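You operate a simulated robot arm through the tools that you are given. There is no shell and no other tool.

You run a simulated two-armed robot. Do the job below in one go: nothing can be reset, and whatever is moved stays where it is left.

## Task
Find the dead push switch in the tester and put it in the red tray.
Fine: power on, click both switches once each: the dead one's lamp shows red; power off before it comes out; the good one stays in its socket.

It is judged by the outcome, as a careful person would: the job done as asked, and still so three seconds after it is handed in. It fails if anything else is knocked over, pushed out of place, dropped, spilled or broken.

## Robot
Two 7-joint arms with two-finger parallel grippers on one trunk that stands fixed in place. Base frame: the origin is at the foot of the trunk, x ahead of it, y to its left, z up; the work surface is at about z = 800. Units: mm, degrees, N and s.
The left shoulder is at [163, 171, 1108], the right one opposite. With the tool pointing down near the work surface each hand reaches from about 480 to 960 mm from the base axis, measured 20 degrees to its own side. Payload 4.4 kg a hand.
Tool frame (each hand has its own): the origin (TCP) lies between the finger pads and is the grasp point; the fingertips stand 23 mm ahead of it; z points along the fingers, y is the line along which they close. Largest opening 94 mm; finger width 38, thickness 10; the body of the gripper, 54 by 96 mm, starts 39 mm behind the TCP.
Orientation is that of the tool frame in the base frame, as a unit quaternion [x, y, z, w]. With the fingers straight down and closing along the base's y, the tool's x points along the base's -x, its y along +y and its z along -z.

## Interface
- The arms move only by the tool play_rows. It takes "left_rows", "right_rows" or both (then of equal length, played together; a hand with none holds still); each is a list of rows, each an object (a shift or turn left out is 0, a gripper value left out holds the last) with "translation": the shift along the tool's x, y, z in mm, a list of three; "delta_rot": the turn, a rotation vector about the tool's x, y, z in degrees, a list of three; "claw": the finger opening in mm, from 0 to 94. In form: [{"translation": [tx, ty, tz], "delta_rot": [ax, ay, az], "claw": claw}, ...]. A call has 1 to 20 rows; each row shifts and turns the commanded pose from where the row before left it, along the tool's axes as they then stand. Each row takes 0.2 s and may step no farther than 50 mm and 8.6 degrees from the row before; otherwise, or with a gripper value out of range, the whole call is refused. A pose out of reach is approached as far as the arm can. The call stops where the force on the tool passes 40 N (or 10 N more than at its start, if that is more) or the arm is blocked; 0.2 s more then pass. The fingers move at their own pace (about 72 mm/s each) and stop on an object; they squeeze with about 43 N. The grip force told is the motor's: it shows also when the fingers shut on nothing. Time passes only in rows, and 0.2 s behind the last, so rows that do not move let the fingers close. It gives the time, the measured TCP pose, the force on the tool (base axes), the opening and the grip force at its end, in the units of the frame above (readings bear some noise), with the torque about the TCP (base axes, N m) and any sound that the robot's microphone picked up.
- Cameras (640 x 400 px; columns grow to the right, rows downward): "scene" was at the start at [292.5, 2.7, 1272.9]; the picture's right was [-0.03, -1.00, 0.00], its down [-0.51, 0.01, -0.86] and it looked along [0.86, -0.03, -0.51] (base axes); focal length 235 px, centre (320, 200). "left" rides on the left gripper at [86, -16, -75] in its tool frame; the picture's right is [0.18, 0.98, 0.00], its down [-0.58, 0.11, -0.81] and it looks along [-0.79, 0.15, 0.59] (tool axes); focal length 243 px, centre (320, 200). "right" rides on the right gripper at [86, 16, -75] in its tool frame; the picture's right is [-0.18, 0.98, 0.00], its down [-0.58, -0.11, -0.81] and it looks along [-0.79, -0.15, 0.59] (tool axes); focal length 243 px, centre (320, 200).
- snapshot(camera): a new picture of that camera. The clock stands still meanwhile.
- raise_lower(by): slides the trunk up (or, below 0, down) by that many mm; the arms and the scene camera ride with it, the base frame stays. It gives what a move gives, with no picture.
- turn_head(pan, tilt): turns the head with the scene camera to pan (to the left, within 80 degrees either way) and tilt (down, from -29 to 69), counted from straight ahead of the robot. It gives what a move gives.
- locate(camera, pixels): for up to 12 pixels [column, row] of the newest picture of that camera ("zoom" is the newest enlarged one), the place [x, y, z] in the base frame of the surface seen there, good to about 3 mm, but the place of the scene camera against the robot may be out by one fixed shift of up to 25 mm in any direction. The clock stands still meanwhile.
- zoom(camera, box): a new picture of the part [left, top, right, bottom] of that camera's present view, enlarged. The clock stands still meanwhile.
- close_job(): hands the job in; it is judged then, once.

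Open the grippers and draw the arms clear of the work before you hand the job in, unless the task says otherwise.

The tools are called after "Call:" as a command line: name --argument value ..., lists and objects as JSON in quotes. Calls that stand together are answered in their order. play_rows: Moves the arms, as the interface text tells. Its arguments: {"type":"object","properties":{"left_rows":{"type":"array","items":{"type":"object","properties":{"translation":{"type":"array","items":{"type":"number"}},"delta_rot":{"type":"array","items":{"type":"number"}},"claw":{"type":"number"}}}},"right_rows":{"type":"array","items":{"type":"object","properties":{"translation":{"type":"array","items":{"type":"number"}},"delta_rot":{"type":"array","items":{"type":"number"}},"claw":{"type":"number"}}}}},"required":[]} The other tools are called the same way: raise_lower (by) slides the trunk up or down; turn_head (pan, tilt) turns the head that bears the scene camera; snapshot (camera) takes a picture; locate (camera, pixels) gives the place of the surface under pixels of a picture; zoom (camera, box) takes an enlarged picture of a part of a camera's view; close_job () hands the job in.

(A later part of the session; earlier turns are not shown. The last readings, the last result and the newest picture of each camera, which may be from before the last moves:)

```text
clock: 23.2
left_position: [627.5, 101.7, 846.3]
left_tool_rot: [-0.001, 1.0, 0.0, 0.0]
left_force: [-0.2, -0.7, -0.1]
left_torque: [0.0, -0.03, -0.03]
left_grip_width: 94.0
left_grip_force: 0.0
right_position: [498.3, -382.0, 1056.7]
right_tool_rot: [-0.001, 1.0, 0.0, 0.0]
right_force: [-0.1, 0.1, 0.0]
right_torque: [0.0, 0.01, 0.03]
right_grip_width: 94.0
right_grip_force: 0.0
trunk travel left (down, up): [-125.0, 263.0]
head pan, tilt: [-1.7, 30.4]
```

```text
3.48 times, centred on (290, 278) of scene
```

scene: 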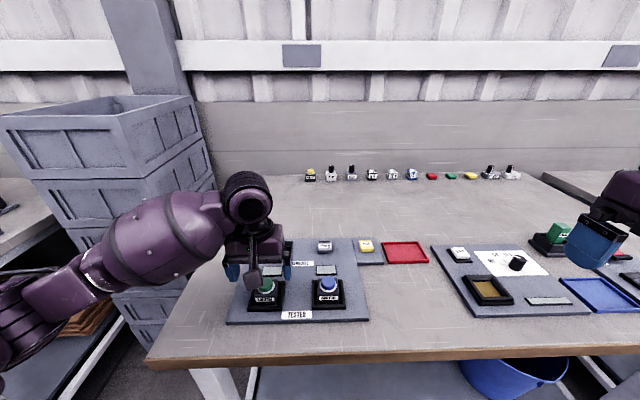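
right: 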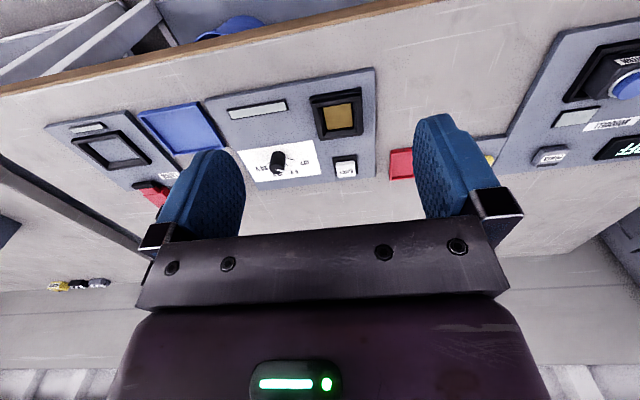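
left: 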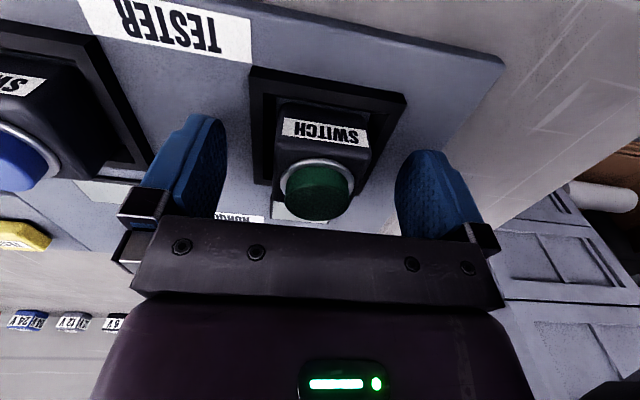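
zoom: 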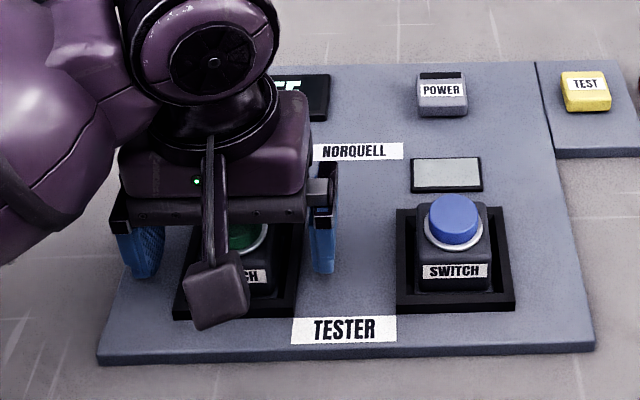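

The fingers straddle the housing evenly. I raise 1 mm to stay clear of the rim and close.

Call:
play_rows --left_rows '[{"translation": [0, 0, -1], "claw": 36}, {"translation": [0, 0, 0]}, {"translation": [0, 0, 0]}, {"translation": [0, 0, 0]}]'

Call:
snapshot --camera "left"

```text
clock: 24.2
left_position: [626.4, 101.1, 847.2]
left_tool_rot: [0.0, 1.0, 0.0, 0.0]
left_force: [0.9, 0.0, 1.5]
left_torque: [0.0, -0.05, 0.01]
left_grip_width: 43.2
left_grip_force: 42.9
right_position: [497.9, -382.6, 1056.0]
right_tool_rot: [0.0, 1.0, 0.0, 0.0]
right_force: [-0.1, -0.2, 0.3]
right_torque: [0.01, 0.01, 0.03]
right_grip_width: 94.0
right_grip_force: 0.1
trunk travel left (down, up): [-125.0, 263.0]
head pan, tilt: [-1.7, 30.4]
```

```text
taken
```

left: 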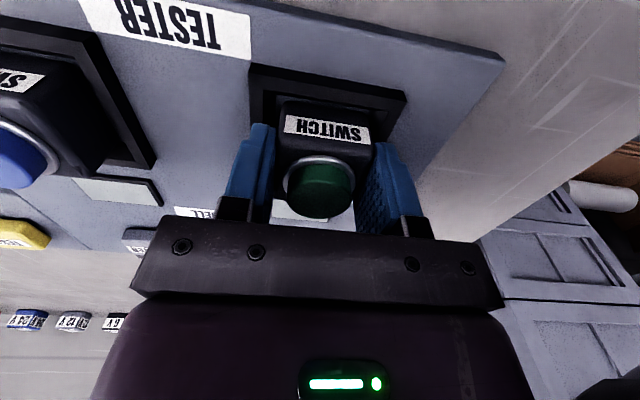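

Gripped at 43.2 mm with 43 N, squarely on the housing. I pull straight up slowly.

Call:
play_rows --left_rows '[{"translation": [0, 0, -2]}, {"translation": [0, 0, -3]}, {"translation": [0, 0, -5]}, {"translation": [0, 0, -5]}, {"translation": [0, 0, -5]}, {"translation": [0, 0, -10]}]'

Call:
snapshot --camera "left"

Call:
zoom --camera "scene" --box '[200, 220, 380, 335]'

```text
clock: 25.6
left_position: [628.3, 99.6, 878.7]
left_tool_rot: [-0.001, 1.0, 0.0, 0.001]
left_force: [0.0, 0.0, -1.1]
left_torque: [-0.01, 0.01, 0.01]
left_grip_width: 43.2
left_grip_force: 42.6
right_position: [497.8, -381.3, 1056.5]
right_tool_rot: [0.0, 1.0, 0.001, 0.0]
right_force: [-0.1, -1.0, -0.1]
right_torque: [0.02, 0.0, -0.01]
right_grip_width: 94.0
right_grip_force: 0.1
trunk travel left (down, up): [-125.0, 263.0]
head pan, tilt: [-1.7, 30.4]
```

```text
taken
```

left: 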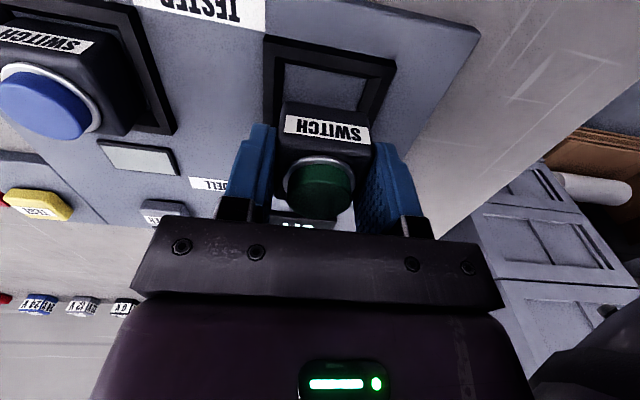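

```text
3.48 times, centred on (290, 278) of scene
```

zoom: 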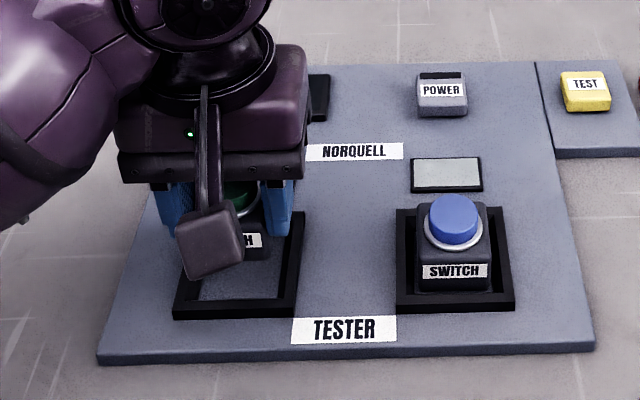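

The switch came out cleanly; its socket is empty and the blue one still sits. I lift by 90 mm and carry it towards the tray, stopping short at y≈−160 to measure the tray with the left camera.

Call:
play_rows --left_rows '[{"translation": [0, 0, -30]}, {"translation": [0, 0, -40]}, {"translation": [0, 0, -20]}, {"translation": [-13, -35, 0]}, {"translation": [-13, -35, 0]}, {"translation": [-13, -35, 0]}, {"translation": [-13, -35, 0]}, {"translation": [-13, -35, 0]}, {"translation": [-13, -35, 0]}, {"translation": [-13, -35, 0]}, {"translation": [0, 0, 0]}]'

Call:
snapshot --camera "left"

Call:
snapshot --camera "scene"

Call:
snapshot --camera "right"

```text
clock: 28.0
left_position: [723.0, -143.2, 968.8]
left_tool_rot: [0.001, 1.0, 0.0, 0.001]
left_force: [0.2, -0.3, -0.2]
left_torque: [0.01, 0.03, 0.0]
left_grip_width: 43.2
left_grip_force: 42.6
right_position: [499.2, -383.1, 1056.3]
right_tool_rot: [0.0, 1.0, 0.001, 0.001]
right_force: [0.1, 0.0, -0.4]
right_torque: [0.04, 0.04, 0.01]
right_grip_width: 94.2
right_grip_force: 0.0
trunk travel left (down, up): [-125.0, 263.0]
head pan, tilt: [-1.7, 30.4]
```

```text
taken
```

left: 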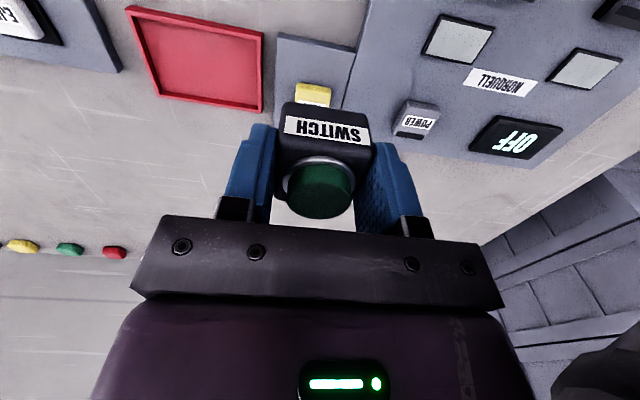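

```text
taken
```

scene: 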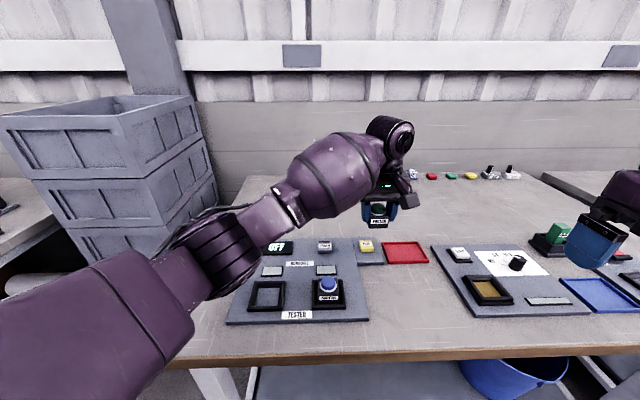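

```text
taken
```

right: 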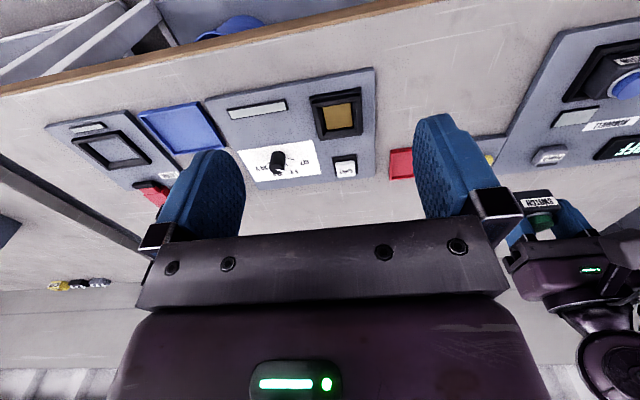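

The tray is at (195,60) in the left view. I locate its rim corners and floor.

Call:
locate --camera "left" --pixels '[[127, 10], [262, 37], [157, 93], [259, 110], [195, 60], [145, 20], [252, 45], [165, 85], [250, 98], [258, 75]]'

```text
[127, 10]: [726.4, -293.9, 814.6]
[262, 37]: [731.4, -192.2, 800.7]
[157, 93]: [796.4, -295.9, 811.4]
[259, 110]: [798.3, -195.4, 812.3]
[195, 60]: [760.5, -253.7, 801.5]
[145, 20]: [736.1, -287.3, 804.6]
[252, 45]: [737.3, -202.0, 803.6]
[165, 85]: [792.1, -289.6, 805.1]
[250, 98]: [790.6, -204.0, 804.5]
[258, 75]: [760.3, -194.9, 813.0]
```

Tray interior is about x 733–793, y −289…−200, floor z 803, rim 813. Centre (763,−245). I move there and descend to TCP z≈850.

Call:
play_rows --left_rows '[{"translation": [-13.5, -34, 0]}, {"translation": [-13.5, -34, 0]}, {"translation": [-13, -33.5, 0]}, {"translation": [0, 0, 0]}, {"translation": [0, 0, 40]}, {"translation": [0, 0, 40]}, {"translation": [0, 0, 25]}, {"translation": [0, 0, 12]}, {"translation": [0, 0, 0]}]'

Call:
snapshot --camera "left"

Call:
zoom --camera "scene" --box '[340, 200, 480, 290]'

Call:
snapshot --camera "right"

```text
clock: 28.9
left_position: [780.0, -128.4, 865.0]
left_tool_rot: [-0.084, 0.993, 0.023, -0.074]
left_force: [-1.2, 0.4, 0.6]
left_torque: [0.01, -0.04, 0.0]
left_grip_width: 43.3
left_grip_force: 42.8
left hand out of reach, approached as far as the arm can: row 3
right_position: [495.2, -384.7, 1058.2]
right_tool_rot: [0.0, 1.0, 0.0, 0.001]
right_force: [-1.7, 0.6, 0.5]
right_torque: [-0.01, -0.06, -0.01]
right_grip_width: 94.3
right_grip_force: 0.1
trunk travel left (down, up): [-125.0, 263.0]
head pan, tilt: [-1.7, 30.4]
heard: click
stopped in row 4 (left hand): the arm was blocked; the commanded pose is now the measured one
```

```text
taken
```

left: 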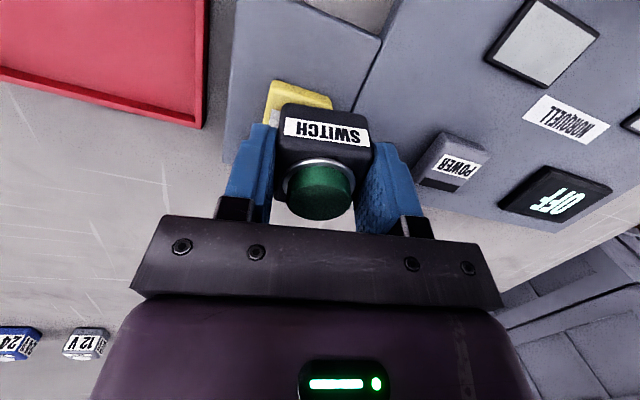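

```text
4.44 times, centred on (410, 245) of scene
```

zoom: 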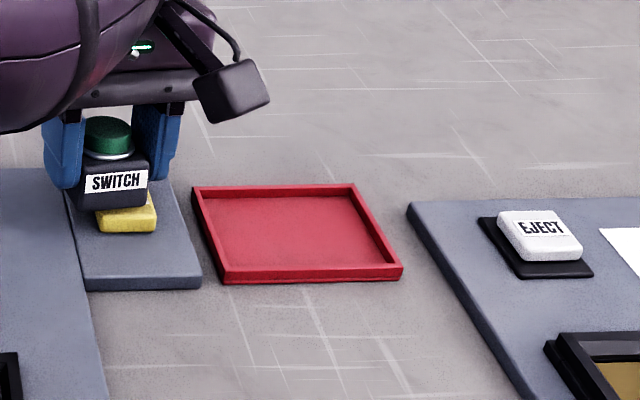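

```text
taken
```

right: 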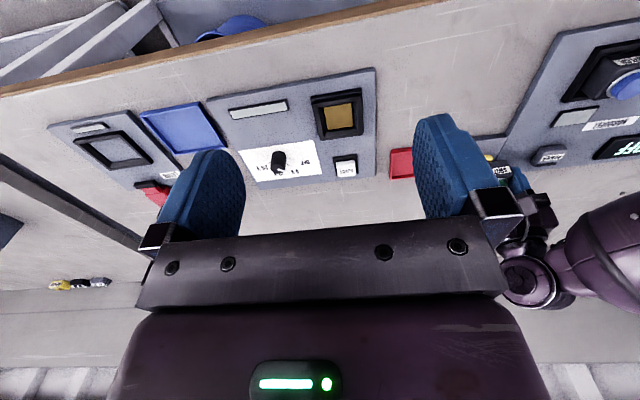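

The target was out of the left hand's reach and the arm swung to (780,−128,865), tilted, with the switch just over the yellow TEST key and a click heard; the tester still shows OFF. I look at the arm's posture before moving any further.

Call:
snapshot --camera "scene"

Call:
zoom --camera "scene" --box '[220, 215, 440, 335]'

Call:
zoom --camera "left" --box '[210, 60, 430, 230]'

```text
taken
```

scene: 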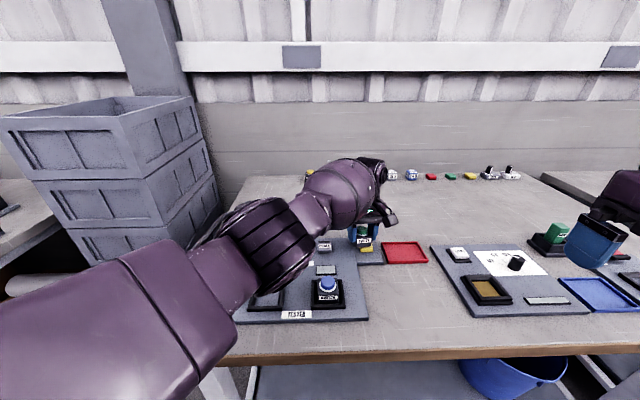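

```text
2.91 times, centred on (330, 275) of scene
```

zoom: 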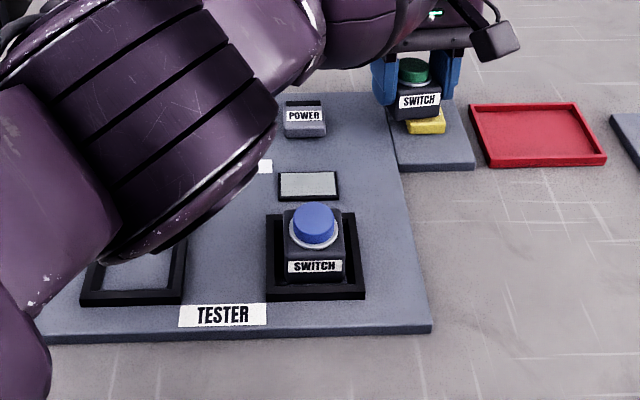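

```text
2.35 times, centred on (320, 145) of left
```

zoom: 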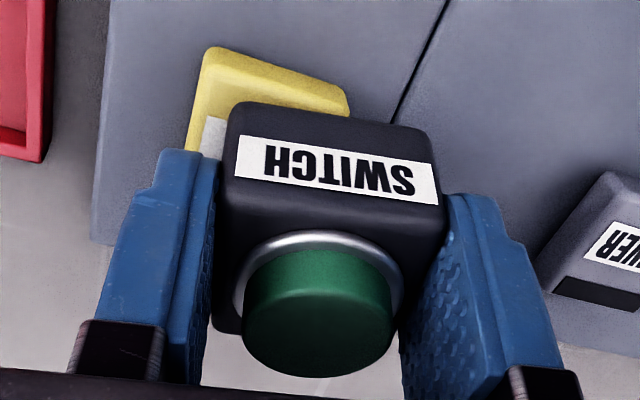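

The forearm/elbow now hangs over the tester's left part. I check how high it is above the board.

Call:
locate --camera "scene" --pixels '[[150, 330], [230, 310], [225, 280], [270, 290], [300, 250], [280, 230], [330, 200], [100, 350], [200, 380], [320, 225], [240, 340]]'

```text
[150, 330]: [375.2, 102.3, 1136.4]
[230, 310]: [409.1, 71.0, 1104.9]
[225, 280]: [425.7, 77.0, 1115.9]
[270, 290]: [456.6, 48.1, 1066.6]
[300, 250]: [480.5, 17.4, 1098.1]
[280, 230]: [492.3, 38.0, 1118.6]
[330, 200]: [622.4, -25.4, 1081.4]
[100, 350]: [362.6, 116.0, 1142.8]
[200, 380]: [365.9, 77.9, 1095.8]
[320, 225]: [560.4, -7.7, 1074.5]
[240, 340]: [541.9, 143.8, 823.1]
```

The arm's links are at z>1050, well clear. I raise the hand straight up off the TEST key, gently at first.

Call:
play_rows --left_rows '[{"translation": [0.4, 0.2, -3]}, {"translation": [0.7, 0.3, -5]}, {"translation": [1.4, 0.6, -10]}, {"translation": [1.4, 0.6, -10]}]'

Call:
snapshot --camera "left"

```text
clock: 29.9
left_position: [778.6, -133.0, 888.8]
left_tool_rot: [-0.079, 0.994, 0.023, -0.076]
left_force: [0.0, -0.2, -1.0]
left_torque: [-0.02, 0.02, 0.01]
left_grip_width: 43.3
left_grip_force: 42.8
right_position: [498.0, -382.2, 1056.1]
right_tool_rot: [0.0, 1.0, 0.0, 0.0]
right_force: [0.1, -0.5, 0.4]
right_torque: [-0.03, 0.03, 0.02]
right_grip_width: 94.1
right_grip_force: 0.0
trunk travel left (down, up): [-125.0, 263.0]
head pan, tilt: [-1.7, 30.4]
heard: click
```

```text
taken
```

left: 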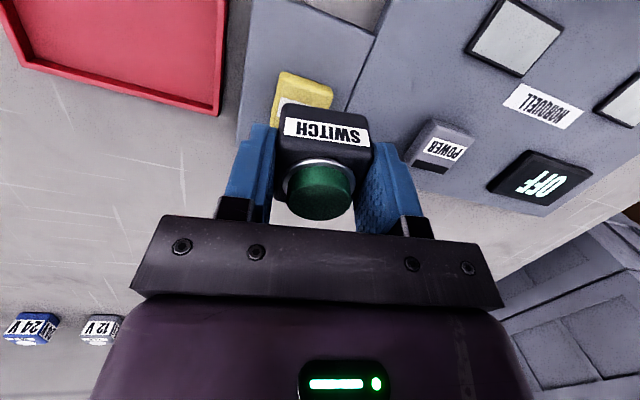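

Still OFF, and a second click as TEST sprang back. I raise 60 mm more, draw back 60 mm toward the robot, and straighten the hand.

Call:
play_rows --left_rows '[{"translation": [4.4, 1.7, -29.7]}, {"translation": [4.4, 1.7, -29.7]}, {"translation": [29.3, 4.6, 4.7]}, {"translation": [29.3, 4.6, 4.7]}, {"delta_rot": [0.88, -2.9, 3.0]}, {"delta_rot": [0.88, -2.9, 3.0]}, {"delta_rot": [0.88, -2.9, 3.0]}, {"translation": [0, 0, 0]}]'

Call:
snapshot --camera "left"

Call:
snapshot --camera "scene"

```text
clock: 31.7
left_position: [716.4, -135.7, 954.6]
left_tool_rot: [0.001, 1.0, -0.001, 0.001]
left_force: [0.0, 0.2, -1.5]
left_torque: [-0.02, -0.03, -0.02]
left_grip_width: 43.1
left_grip_force: 42.9
right_position: [498.4, -382.7, 1057.2]
right_tool_rot: [0.0, 1.0, 0.0, 0.0]
right_force: [0.3, -0.3, -0.6]
right_torque: [0.02, 0.01, 0.01]
right_grip_width: 94.0
right_grip_force: 0.0
trunk travel left (down, up): [-125.0, 263.0]
head pan, tilt: [-1.7, 30.4]
```

```text
taken
```

left: 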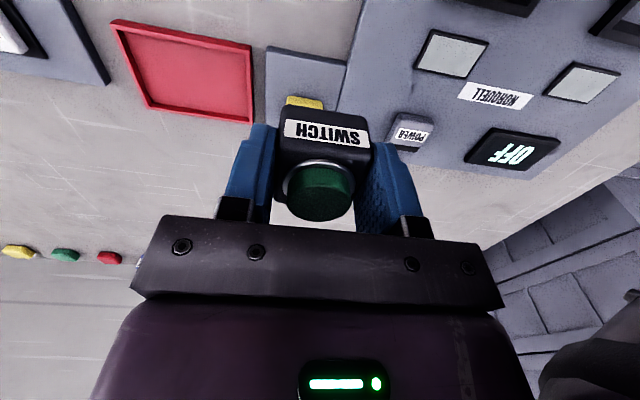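

```text
taken
```

scene: 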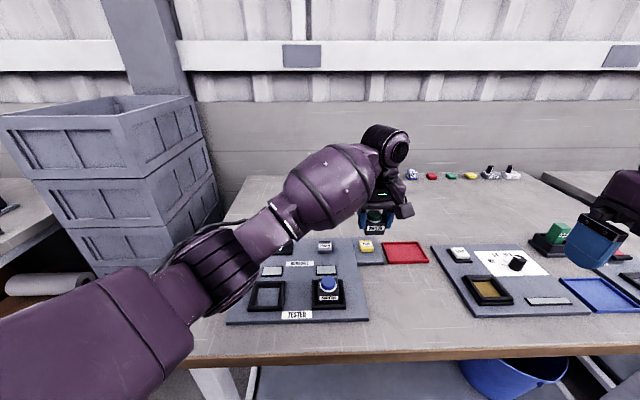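

The hand is upright again at (716,−136,955) still holding the switch. Since the left arm cannot reach the tray, I'll set the switch down on free table beside the tester for the right arm; first I check that free space.

Call:
locate --camera "scene" --pixels '[[368, 318], [362, 285], [358, 266], [383, 264], [395, 285], [400, 300], [434, 262], [445, 290], [467, 317], [366, 243], [366, 249]]'

Call:
zoom --camera "scene" --box '[330, 220, 480, 330]'

```text
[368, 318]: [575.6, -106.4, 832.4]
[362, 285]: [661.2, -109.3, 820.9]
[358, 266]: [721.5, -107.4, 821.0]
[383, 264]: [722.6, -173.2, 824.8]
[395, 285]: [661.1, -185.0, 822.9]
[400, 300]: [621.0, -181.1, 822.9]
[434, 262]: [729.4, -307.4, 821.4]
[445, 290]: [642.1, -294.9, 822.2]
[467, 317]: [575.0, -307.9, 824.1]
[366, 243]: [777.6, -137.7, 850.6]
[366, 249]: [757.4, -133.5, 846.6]
```

```text
3.64 times, centred on (405, 275) of scene
```

zoom: 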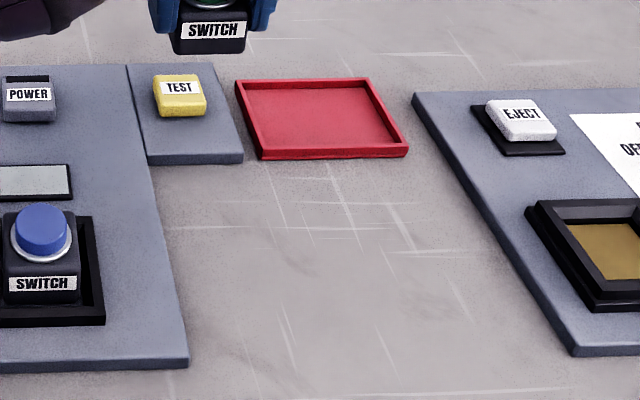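

The TEST key and everything else look unmoved. Free table lies right of the board edge (y≈−111) and ahead of the TEST plate (x<722). I move to (690,−165), within directions already proven reachable, in small steps.

Call:
play_rows --left_rows '[{"translation": [6.5, 0, 0]}, {"translation": [6.5, -7, 0]}, {"translation": [6.5, -7, 0]}, {"translation": [6.5, -7, 0]}, {"translation": [0, 0, 0]}]'

```text
clock: 32.9
left_position: [690.7, -157.6, 953.1]
left_tool_rot: [0.0, 1.0, -0.002, 0.0]
left_force: [-0.2, 0.0, -1.6]
left_torque: [0.01, -0.01, -0.01]
left_grip_width: 43.4
left_grip_force: 42.5
right_position: [498.4, -382.2, 1057.2]
right_tool_rot: [0.0, 1.0, 0.001, 0.0]
right_force: [-0.1, 0.6, 0.0]
right_torque: [-0.02, -0.01, -0.02]
right_grip_width: 93.9
right_grip_force: 0.0
trunk travel left (down, up): [-125.0, 263.0]
head pan, tilt: [-1.7, 30.4]
```

On track. I go 7 mm further in −y and start down in 20 mm steps.

Call:
play_rows --left_rows '[{"translation": [0, -7, 0]}, {"translation": [0, 0, 20]}, {"translation": [0, 0, 20]}, {"translation": [0, 0, 20]}, {"translation": [0, 0, 20]}, {"translation": [0, 0, 10]}, {"translation": [0, 0, 0]}]'

Call:
snapshot --camera "left"

Call:
zoom --camera "scene" --box '[320, 210, 480, 320]'

```text
clock: 34.5
left_position: [691.4, -165.4, 861.7]
left_tool_rot: [-0.001, 1.0, -0.002, 0.0]
left_force: [0.0, -0.3, -0.9]
left_torque: [0.02, 0.0, -0.05]
left_grip_width: 43.4
left_grip_force: 43.3
right_position: [497.3, -383.0, 1057.4]
right_tool_rot: [0.0, 1.0, 0.0, 0.001]
right_force: [-0.6, -0.2, -0.7]
right_torque: [-0.02, 0.03, -0.02]
right_grip_width: 94.1
right_grip_force: 0.1
trunk travel left (down, up): [-125.0, 263.0]
head pan, tilt: [-1.7, 30.4]
```

```text
taken
```

left: 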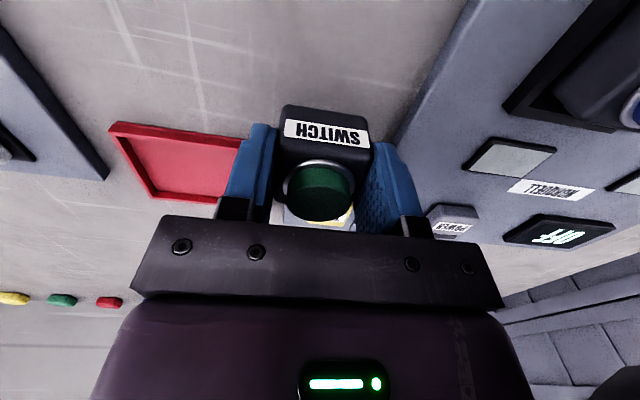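

```text
3.64 times, centred on (400, 265) of scene
```

zoom: 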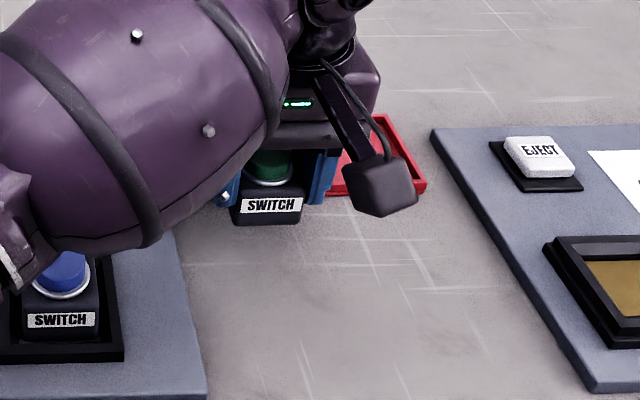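

All good at z 862. I go down 18 mm more, then in 1 mm steps until it touches the table.

Call:
play_rows --left_rows '[{"translation": [0, 0, 12]}, {"translation": [0, 0, 6]}, {"translation": [0, 0, 1.5]}, {"translation": [0, 0, 1.5]}, {"translation": [0, 0, 1]}]'

Call:
locate --camera "scene" --pixels '[[267, 293], [267, 298], [262, 290]]'

```text
clock: 35.7
left_position: [690.1, -165.1, 842.5]
left_tool_rot: [-0.001, 1.0, -0.002, 0.0]
left_force: [0.4, -0.5, -1.1]
left_torque: [-0.02, -0.03, -0.01]
left_grip_width: 43.4
left_grip_force: 43.2
right_position: [497.1, -380.9, 1056.7]
right_tool_rot: [0.0, 1.0, 0.0, 0.0]
right_force: [0.0, -0.3, -0.6]
right_torque: [0.01, -0.05, -0.02]
right_grip_width: 94.3
right_grip_force: 0.1
trunk travel left (down, up): [-125.0, 263.0]
head pan, tilt: [-1.7, 30.4]
```

```text
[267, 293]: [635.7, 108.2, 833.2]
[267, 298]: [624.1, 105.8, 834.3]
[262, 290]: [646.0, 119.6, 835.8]
```

Socket floor is at about z 811, so contact is due near TCP 836. I go on in 1 mm steps.

Call:
play_rows --left_rows '[{"translation": [0, 0, 1]}, {"translation": [0, 0, 1]}, {"translation": [0, 0, 1]}, {"translation": [0, 0, 1]}, {"translation": [0, 0, 1]}]'

Call:
play_rows --left_rows '[{"translation": [0, 0, 1]}]'

```text
clock: 36.9
left_position: [690.0, -162.7, 836.9]
left_tool_rot: [0.001, 1.0, -0.001, 0.001]
left_force: [0.4, -0.5, -0.6]
left_torque: [-0.02, 0.01, -0.01]
left_grip_width: 43.3
left_grip_force: 42.7
right_position: [497.8, -382.6, 1057.0]
right_tool_rot: [0.0, 1.0, 0.0, 0.0]
right_force: [0.0, -0.7, 0.4]
right_torque: [-0.02, 0.0, 0.02]
right_grip_width: 94.2
right_grip_force: 0.1
trunk travel left (down, up): [-125.0, 263.0]
head pan, tilt: [-1.7, 30.4]
```

```text
clock: 37.3
left_position: [690.3, -164.8, 833.9]
left_tool_rot: [0.0, 1.0, -0.001, 0.001]
left_force: [0.7, 0.0, -0.6]
left_torque: [0.01, 0.0, -0.05]
left_grip_width: 43.2
left_grip_force: 42.8
right_position: [497.5, -383.4, 1057.6]
right_tool_rot: [0.0, 1.0, 0.0, 0.0]
right_force: [-0.7, -0.2, 0.0]
right_torque: [-0.01, -0.01, -0.02]
right_grip_width: 93.8
right_grip_force: 0.2
trunk travel left (down, up): [-125.0, 263.0]
head pan, tilt: [-1.7, 30.4]
```

No contact yet (force still about −1 N). A few more 1 mm steps, one or two at a time.

Call:
play_rows --left_rows '[{"translation": [0, 0, 1]}, {"translation": [0, 0, 0]}]'

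Call:
snapshot --camera "left"

Call:
zoom --camera "right" --box '[360, 80, 600, 240]'

Call:
zoom --camera "scene" --box '[340, 230, 440, 300]'

```text
clock: 37.9
left_position: [690.3, -165.2, 833.0]
left_tool_rot: [0.0, 1.0, -0.002, 0.001]
left_force: [-1.0, -0.7, 2.3]
left_torque: [0.05, 0.04, 0.06]
left_grip_width: 43.2
left_grip_force: 43.1
right_position: [498.0, -381.6, 1057.6]
right_tool_rot: [0.0, 1.0, 0.0, 0.0]
right_force: [0.3, -0.2, -0.3]
right_torque: [-0.02, 0.01, 0.0]
right_grip_width: 93.8
right_grip_force: 0.1
trunk travel left (down, up): [-125.0, 263.0]
head pan, tilt: [-1.7, 30.4]
```

```text
taken
```

left: 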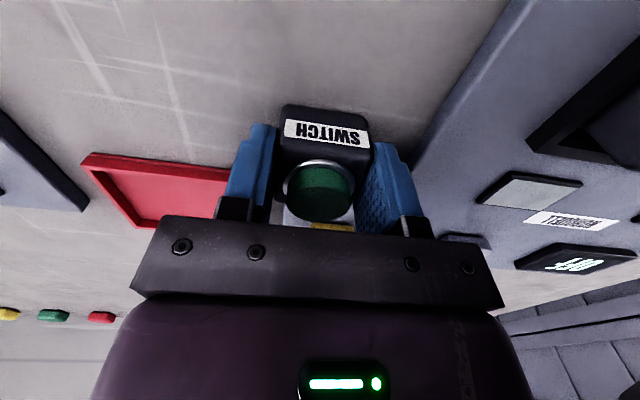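

```text
2.50 times, centred on (480, 160) of right
```

zoom: 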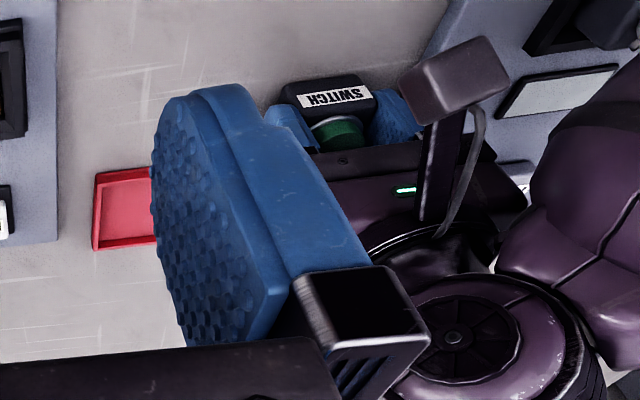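

```text
5.71 times, centred on (390, 265) of scene
```

zoom: 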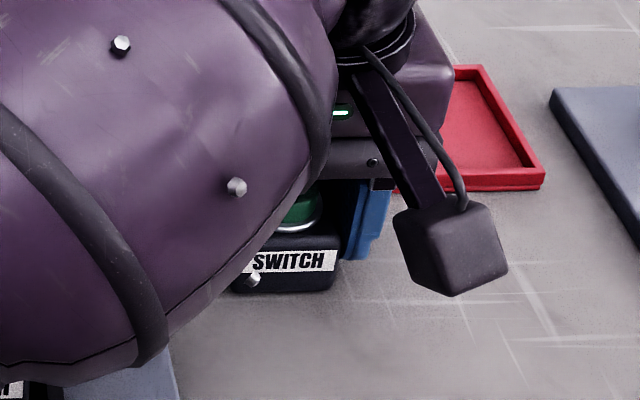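

Contact: +2.3 N at TCP z 833, so the switch rests on the table. I open the fingers to 58 mm and lift straight up.

Call:
play_rows --left_rows '[{"translation": [0, 0, 0], "claw": 58}, {"translation": [0, 0, 0]}, {"translation": [0, 0, 0]}, {"translation": [0, 0, -10]}, {"translation": [0, 0, -20]}, {"translation": [0, 0, -30]}, {"translation": [0, 0, -40]}, {"translation": [0, 0, -20]}]'

Call:
snapshot --camera "left"

Call:
snapshot --camera "scene"

```text
clock: 39.7
left_position: [690.7, -162.9, 954.5]
left_tool_rot: [0.001, 1.0, -0.002, 0.001]
left_force: [-0.6, -0.2, -0.2]
left_torque: [-0.01, -0.01, 0.03]
left_grip_width: 58.0
left_grip_force: 0.1
right_position: [498.5, -382.0, 1058.4]
right_tool_rot: [-0.001, 1.0, 0.0, -0.001]
right_force: [0.7, 0.6, 0.3]
right_torque: [-0.03, 0.01, -0.01]
right_grip_width: 93.9
right_grip_force: 0.0
trunk travel left (down, up): [-125.0, 263.0]
head pan, tilt: [-1.7, 30.4]
```

```text
taken
```

left: 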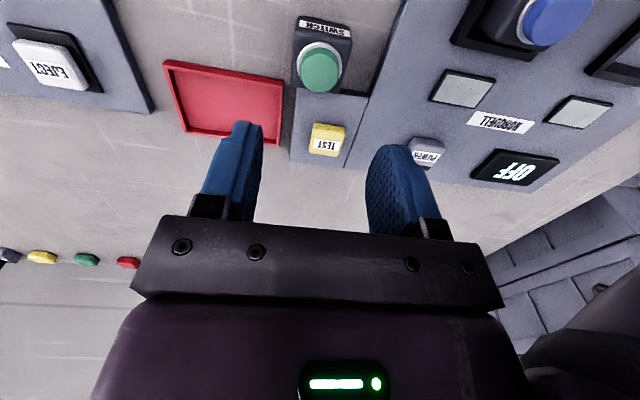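

```text
taken
```

scene: 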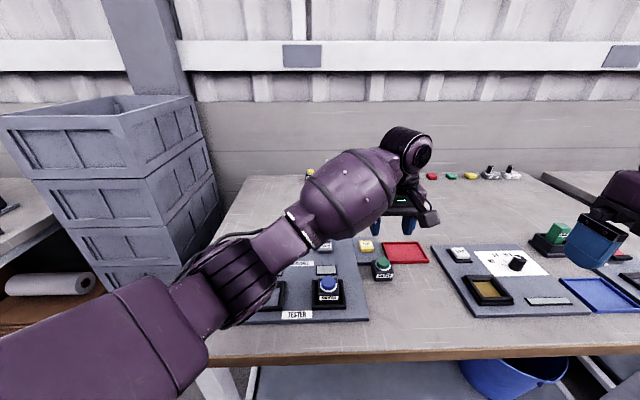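

The switch stands upright on the table at about (690,−165). I withdraw the left arm towards its start pose.

Call:
play_rows --left_rows '[{"translation": [13, 25, -15]}, {"translation": [13, 30, -15]}, {"translation": [13, 30, -15]}, {"translation": [13, 30, -15]}, {"translation": [13, 35, -15]}, {"translation": [13, 35, -15]}, {"translation": [13, 35, -15]}, {"translation": [13, 35, -15]}, {"translation": [13, 35, -15]}, {"translation": [13, 35, -15]}, {"translation": [13, 15, -15]}, {"translation": [0, 0, 0]}]'

Call:
snapshot --camera "scene"

Call:
snapshot --camera "right"

Call:
zoom --camera "scene" --box '[220, 215, 440, 335]'

```text
clock: 42.3
left_position: [547.6, 177.5, 1119.2]
left_tool_rot: [0.0, 1.0, -0.002, 0.001]
left_force: [-0.4, -0.8, 0.2]
left_torque: [-0.01, 0.0, -0.04]
left_grip_width: 57.9
left_grip_force: 0.3
right_position: [498.5, -382.0, 1056.6]
right_tool_rot: [-0.001, 1.0, 0.0, 0.001]
right_force: [0.1, -0.9, -0.9]
right_torque: [0.01, -0.03, -0.01]
right_grip_width: 93.9
right_grip_force: 0.1
trunk travel left (down, up): [-125.0, 263.0]
head pan, tilt: [-1.7, 30.4]
```

```text
taken
```

scene: 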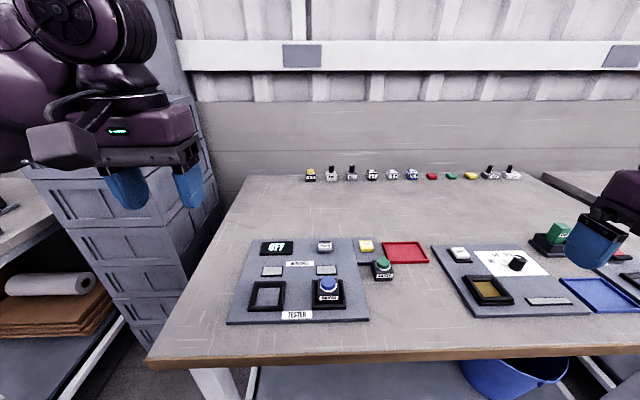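

```text
taken
```

right: 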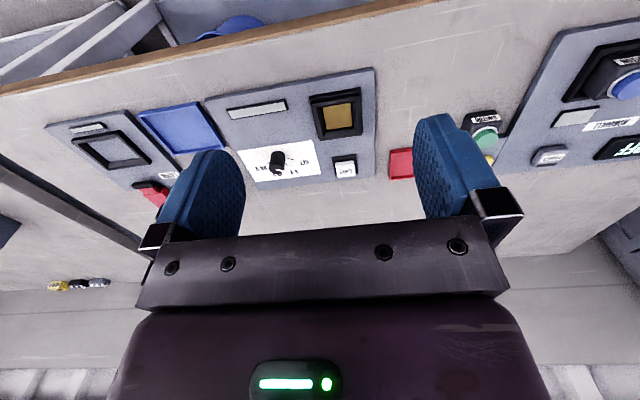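

```text
2.91 times, centred on (330, 275) of scene
```

zoom: 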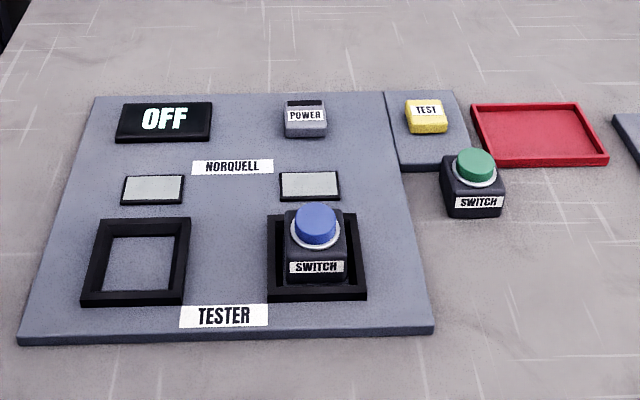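

All in order: OFF, blue in its socket, green switch on the table at (383,268). I bring the right hand over to it with open fingers.

Call:
play_rows --right_rows '[{"translation": [-25, 36, 10]}, {"translation": [-25, 36, 15]}, {"translation": [-25, 36, 15]}, {"translation": [-25, 36, 15]}, {"translation": [-25, 36, 15]}, {"translation": [-25, 37, 15]}, {"translation": [0, 0, 0]}]'

Call:
snapshot --camera "right"

Call:
snapshot --camera "scene"

```text
clock: 43.9
left_position: [547.7, 177.9, 1120.9]
left_tool_rot: [0.0, 1.0, -0.003, 0.001]
left_force: [0.1, -0.1, 0.8]
left_torque: [0.03, -0.01, 0.01]
left_grip_width: 57.9
left_grip_force: 0.1
right_position: [647.1, -164.6, 977.1]
right_tool_rot: [0.0, 1.0, -0.001, 0.001]
right_force: [-0.8, 0.3, -0.9]
right_torque: [-0.01, -0.01, -0.02]
right_grip_width: 93.7
right_grip_force: 0.1
trunk travel left (down, up): [-125.0, 263.0]
head pan, tilt: [-1.7, 30.4]
```

```text
taken
```

right: 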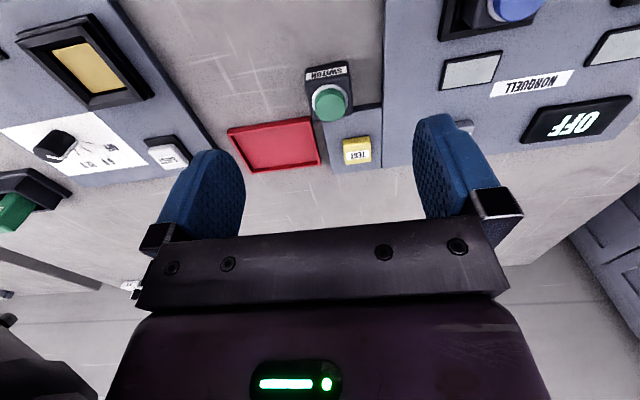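

```text
taken
```

scene: 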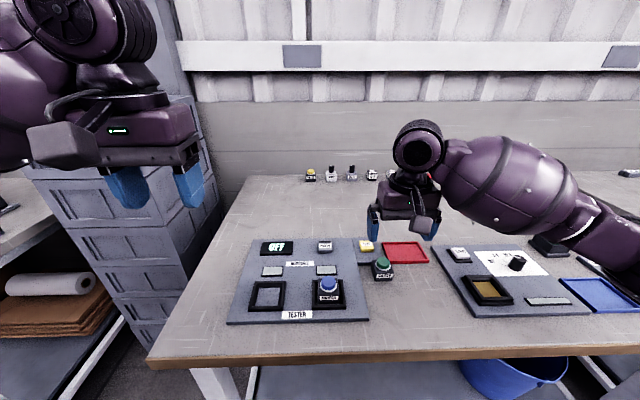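

The green switch is at (329,95) in the right view. I locate its housing edges with this hand's camera.

Call:
zoom --camera "right" --box '[280, 45, 390, 135]'

Call:
locate --camera "right" --pixels '[[308, 90], [311, 115], [351, 88], [351, 105], [330, 102], [327, 75], [327, 82], [343, 76], [278, 140], [232, 133], [313, 125]]'

```text
4.44 times, centred on (335, 90) of right
```

zoom: 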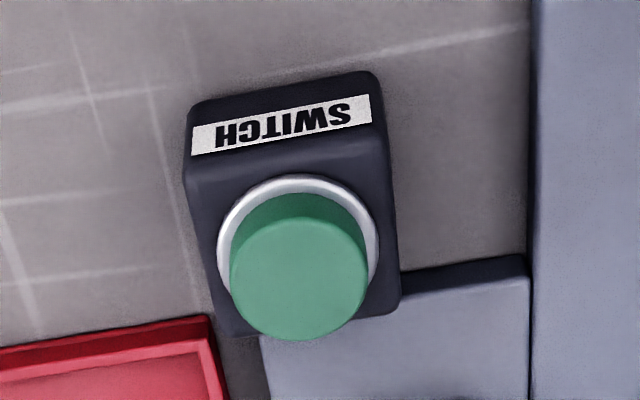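

```text
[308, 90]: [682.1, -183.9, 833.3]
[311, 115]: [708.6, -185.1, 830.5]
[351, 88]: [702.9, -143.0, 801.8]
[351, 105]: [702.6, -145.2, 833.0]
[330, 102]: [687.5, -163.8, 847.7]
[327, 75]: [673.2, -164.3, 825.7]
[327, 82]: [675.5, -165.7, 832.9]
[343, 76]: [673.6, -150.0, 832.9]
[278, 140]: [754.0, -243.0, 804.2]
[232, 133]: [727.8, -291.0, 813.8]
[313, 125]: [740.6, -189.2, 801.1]
```

Housing spans x 671–715, y −186…−144, top z 833. I align the right hand to (692,−165), narrow the fingers to 66 mm and descend to z≈890.

Call:
play_rows --right_rows '[{"translation": [-22, 0, 0], "claw": 66}, {"translation": [-23, 0, 0]}, {"translation": [0, 0, 40]}, {"translation": [0, 0, 40]}, {"translation": [0, 0, 5]}, {"translation": [0, 0, 0]}]'

Call:
snapshot --camera "right"

Call:
zoom --camera "scene" --box '[320, 210, 480, 320]'

```text
clock: 45.3
left_position: [547.1, 177.1, 1120.2]
left_tool_rot: [0.0, 1.0, -0.002, 0.001]
left_force: [-0.7, 0.7, 0.2]
left_torque: [-0.01, -0.05, 0.0]
left_grip_width: 58.0
left_grip_force: 0.0
right_position: [691.5, -163.7, 889.4]
right_tool_rot: [0.001, 1.0, 0.0, -0.001]
right_force: [-0.2, 0.5, 0.0]
right_torque: [0.02, 0.06, 0.03]
right_grip_width: 66.2
right_grip_force: 0.0
trunk travel left (down, up): [-125.0, 263.0]
head pan, tilt: [-1.7, 30.4]
```

```text
taken
```

right: 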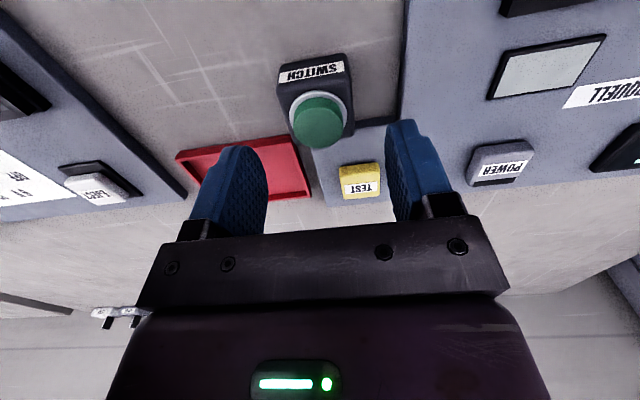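

```text
3.64 times, centred on (400, 265) of scene
```

zoom: 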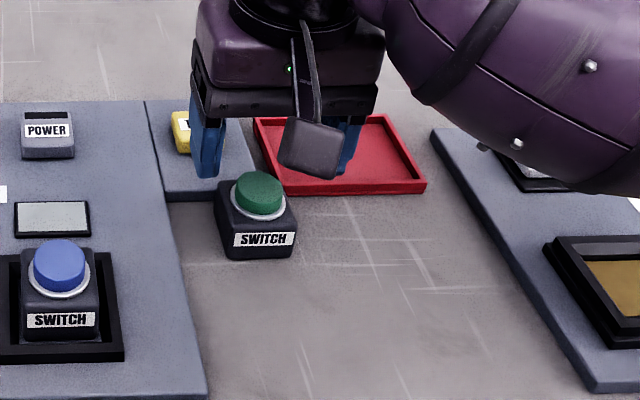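

Fingers straddle the switch. I recheck the lateral alignment.

Call:
locate --camera "right" --pixels '[[278, 90], [287, 130], [353, 85], [355, 125], [320, 122], [315, 88]]'

```text
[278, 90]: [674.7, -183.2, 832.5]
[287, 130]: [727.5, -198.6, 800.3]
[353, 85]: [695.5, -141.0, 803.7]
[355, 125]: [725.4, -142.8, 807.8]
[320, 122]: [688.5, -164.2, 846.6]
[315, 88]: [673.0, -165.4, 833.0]
```

Aligned (centre y ≈ −164.5). I go down to TCP z≈839.

Call:
play_rows --right_rows '[{"translation": [0, -0.5, 20]}, {"translation": [0, 0, 20]}, {"translation": [0, 0, 10]}, {"translation": [0, 0, 0]}]'

Call:
snapshot --camera "right"

```text
clock: 46.3
left_position: [547.5, 178.9, 1119.9]
left_tool_rot: [0.0, 1.0, -0.002, 0.001]
left_force: [-0.6, -0.3, -0.3]
left_torque: [0.02, 0.01, 0.02]
left_grip_width: 58.1
left_grip_force: 0.0
right_position: [693.2, -165.1, 836.7]
right_tool_rot: [0.0, 1.0, 0.001, 0.001]
right_force: [0.0, 0.1, -0.3]
right_torque: [-0.03, 0.02, -0.01]
right_grip_width: 66.1
right_grip_force: 0.0
trunk travel left (down, up): [-125.0, 263.0]
head pan, tilt: [-1.7, 30.4]
```

```text
taken
```

right: 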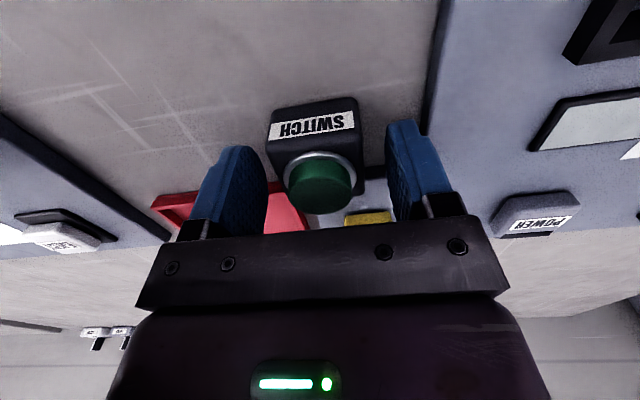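

The hand is in position. I close on the housing and lift slightly.

Call:
play_rows --right_rows '[{"translation": [0, 0, 0], "claw": 36}, {"translation": [0, 0, 0]}, {"translation": [0, 0, 0]}, {"translation": [0, 0, -5]}, {"translation": [0, 0, -15]}, {"translation": [0, 0, -20]}, {"translation": [0, 0, -30]}, {"translation": [0, 0, 0]}]'

Call:
snapshot --camera "right"

```text
clock: 48.1
left_position: [548.0, 178.4, 1119.1]
left_tool_rot: [0.0, 1.0, -0.003, 0.0]
left_force: [0.0, 0.4, -0.7]
left_torque: [0.02, -0.01, -0.02]
left_grip_width: 58.0
left_grip_force: 0.1
right_position: [692.9, -165.8, 907.8]
right_tool_rot: [0.0, 1.0, 0.0, 0.0]
right_force: [0.9, -0.6, -0.9]
right_torque: [0.04, 0.03, -0.03]
right_grip_width: 43.3
right_grip_force: 42.8
trunk travel left (down, up): [-125.0, 263.0]
head pan, tilt: [-1.7, 30.4]
```

```text
taken
```

right: 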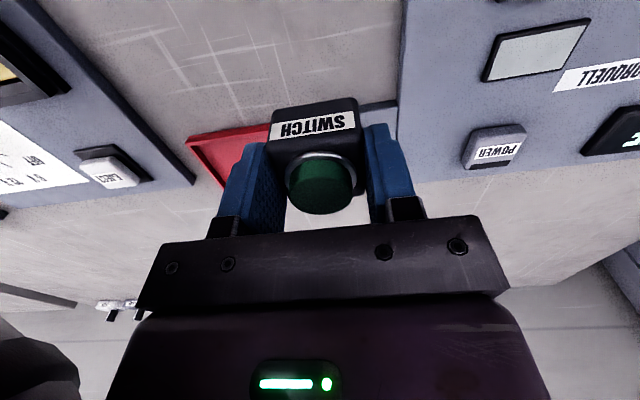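

Held at 43.3 mm. I carry it over the tray centre (763,−245) and look again before lowering.

Call:
play_rows --right_rows '[{"translation": [-17.5, -20, 0]}, {"translation": [-17.5, -20, 0]}, {"translation": [-17.5, -20, 0]}, {"translation": [-17.5, -20, 0]}, {"translation": [0, 0, 0]}]'

Call:
snapshot --camera "right"

Call:
zoom --camera "scene" --box '[330, 200, 490, 310]'

```text
clock: 49.3
left_position: [548.4, 178.1, 1120.8]
left_tool_rot: [0.0, 1.0, -0.002, 0.001]
left_force: [-0.4, 0.5, 0.3]
left_torque: [0.02, 0.01, 0.02]
left_grip_width: 57.9
left_grip_force: 0.0
right_position: [767.1, -248.3, 907.9]
right_tool_rot: [0.0, 1.0, 0.0, 0.0]
right_force: [-0.4, 0.2, -0.9]
right_torque: [-0.01, 0.01, -0.01]
right_grip_width: 43.0
right_grip_force: 43.4
trunk travel left (down, up): [-125.0, 263.0]
head pan, tilt: [-1.7, 30.4]
```

```text
taken
```

right: 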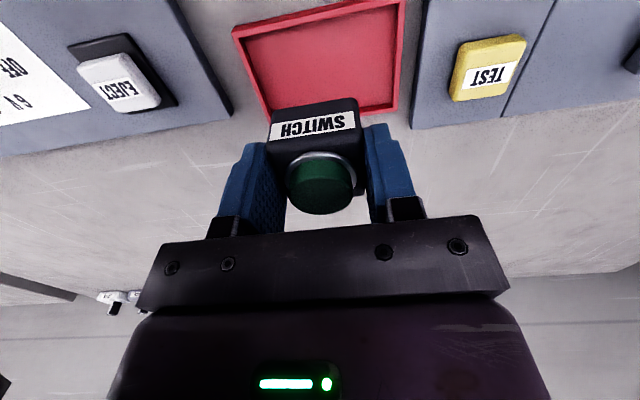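

```text
3.64 times, centred on (410, 255) of scene
```

zoom: 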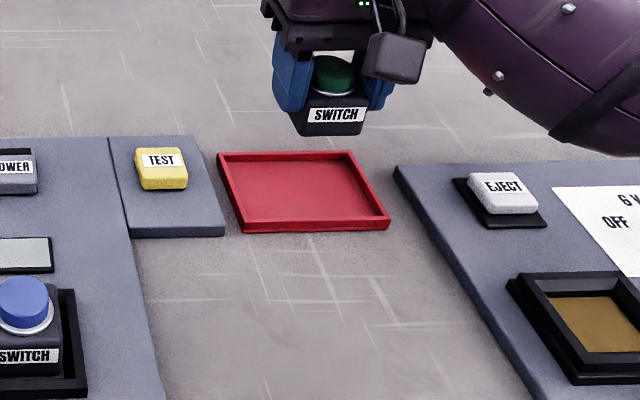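

I measure the tray from this camera to confirm the alignment: corners at (235,33), (403,3), (395,107).

Call:
locate --camera "right" --pixels '[[236, 32], [401, 4], [394, 106], [264, 100], [320, 60], [392, 60], [252, 60], [400, 60], [245, 60], [320, 20]]'

Call:
play_rows --right_rows '[{"translation": [0, 0, 0]}, {"translation": [0, 0, 0]}]'

```text
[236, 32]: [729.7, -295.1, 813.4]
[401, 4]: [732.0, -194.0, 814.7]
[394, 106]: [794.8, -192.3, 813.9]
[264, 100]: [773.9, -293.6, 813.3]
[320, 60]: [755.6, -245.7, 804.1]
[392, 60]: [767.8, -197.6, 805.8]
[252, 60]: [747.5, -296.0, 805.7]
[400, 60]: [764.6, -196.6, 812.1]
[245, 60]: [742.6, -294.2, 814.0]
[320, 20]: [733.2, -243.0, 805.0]
```

```text
clock: 49.9
left_position: [547.3, 178.0, 1120.5]
left_tool_rot: [0.0, 1.0, -0.001, 0.001]
left_force: [0.6, -0.4, -1.3]
left_torque: [-0.04, 0.0, -0.01]
left_grip_width: 58.0
left_grip_force: 0.1
right_position: [766.5, -248.6, 907.7]
right_tool_rot: [0.0, 1.0, 0.0, 0.0]
right_force: [-0.3, -0.3, -1.5]
right_torque: [0.02, -0.02, -0.02]
right_grip_width: 43.2
right_grip_force: 43.4
trunk travel left (down, up): [-125.0, 263.0]
head pan, tilt: [-1.7, 30.4]
```

Tray centre is (763,−244); the hand reads (766,−248). I correct by (−3,+4) and lower to TCP z≈848.

Call:
play_rows --right_rows '[{"translation": [3, 4, 0]}, {"translation": [0, 0, 25]}, {"translation": [0, 0, 20]}, {"translation": [0, 0, 10]}, {"translation": [0, 0, 5]}, {"translation": [0, 0, 0]}]'

Call:
snapshot --camera "right"

Call:
zoom --camera "scene" --box '[330, 200, 490, 310]'

```text
clock: 51.3
left_position: [547.4, 178.3, 1120.0]
left_tool_rot: [0.0, 1.0, -0.002, 0.001]
left_force: [0.0, -0.3, 0.1]
left_torque: [0.02, -0.02, 0.01]
left_grip_width: 58.1
left_grip_force: 0.1
right_position: [759.8, -242.7, 848.1]
right_tool_rot: [0.0, 1.0, 0.0, 0.0]
right_force: [0.7, 0.6, -1.0]
right_torque: [-0.01, 0.0, -0.03]
right_grip_width: 43.1
right_grip_force: 42.6
trunk travel left (down, up): [-125.0, 263.0]
head pan, tilt: [-1.7, 30.4]
```

```text
taken
```

right: 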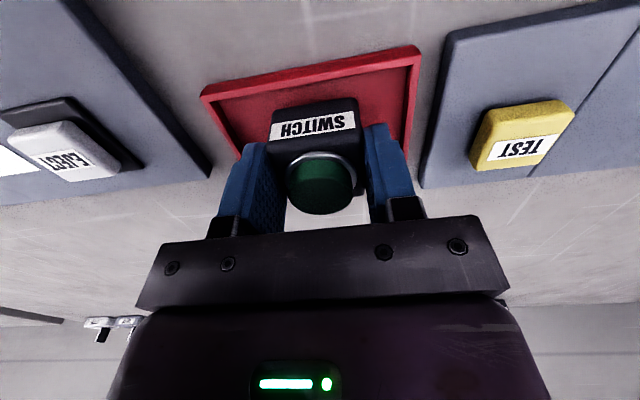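

```text
3.64 times, centred on (410, 255) of scene
```

zoom: 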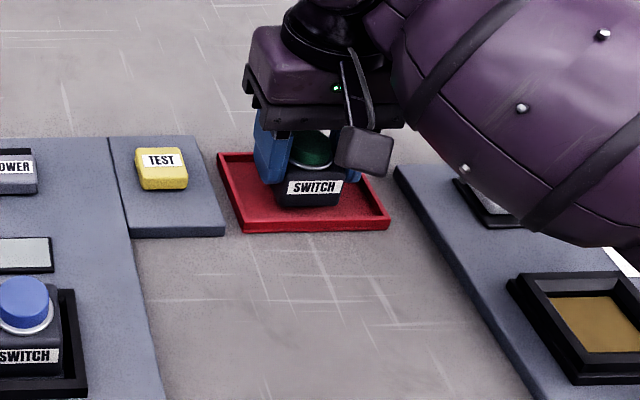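

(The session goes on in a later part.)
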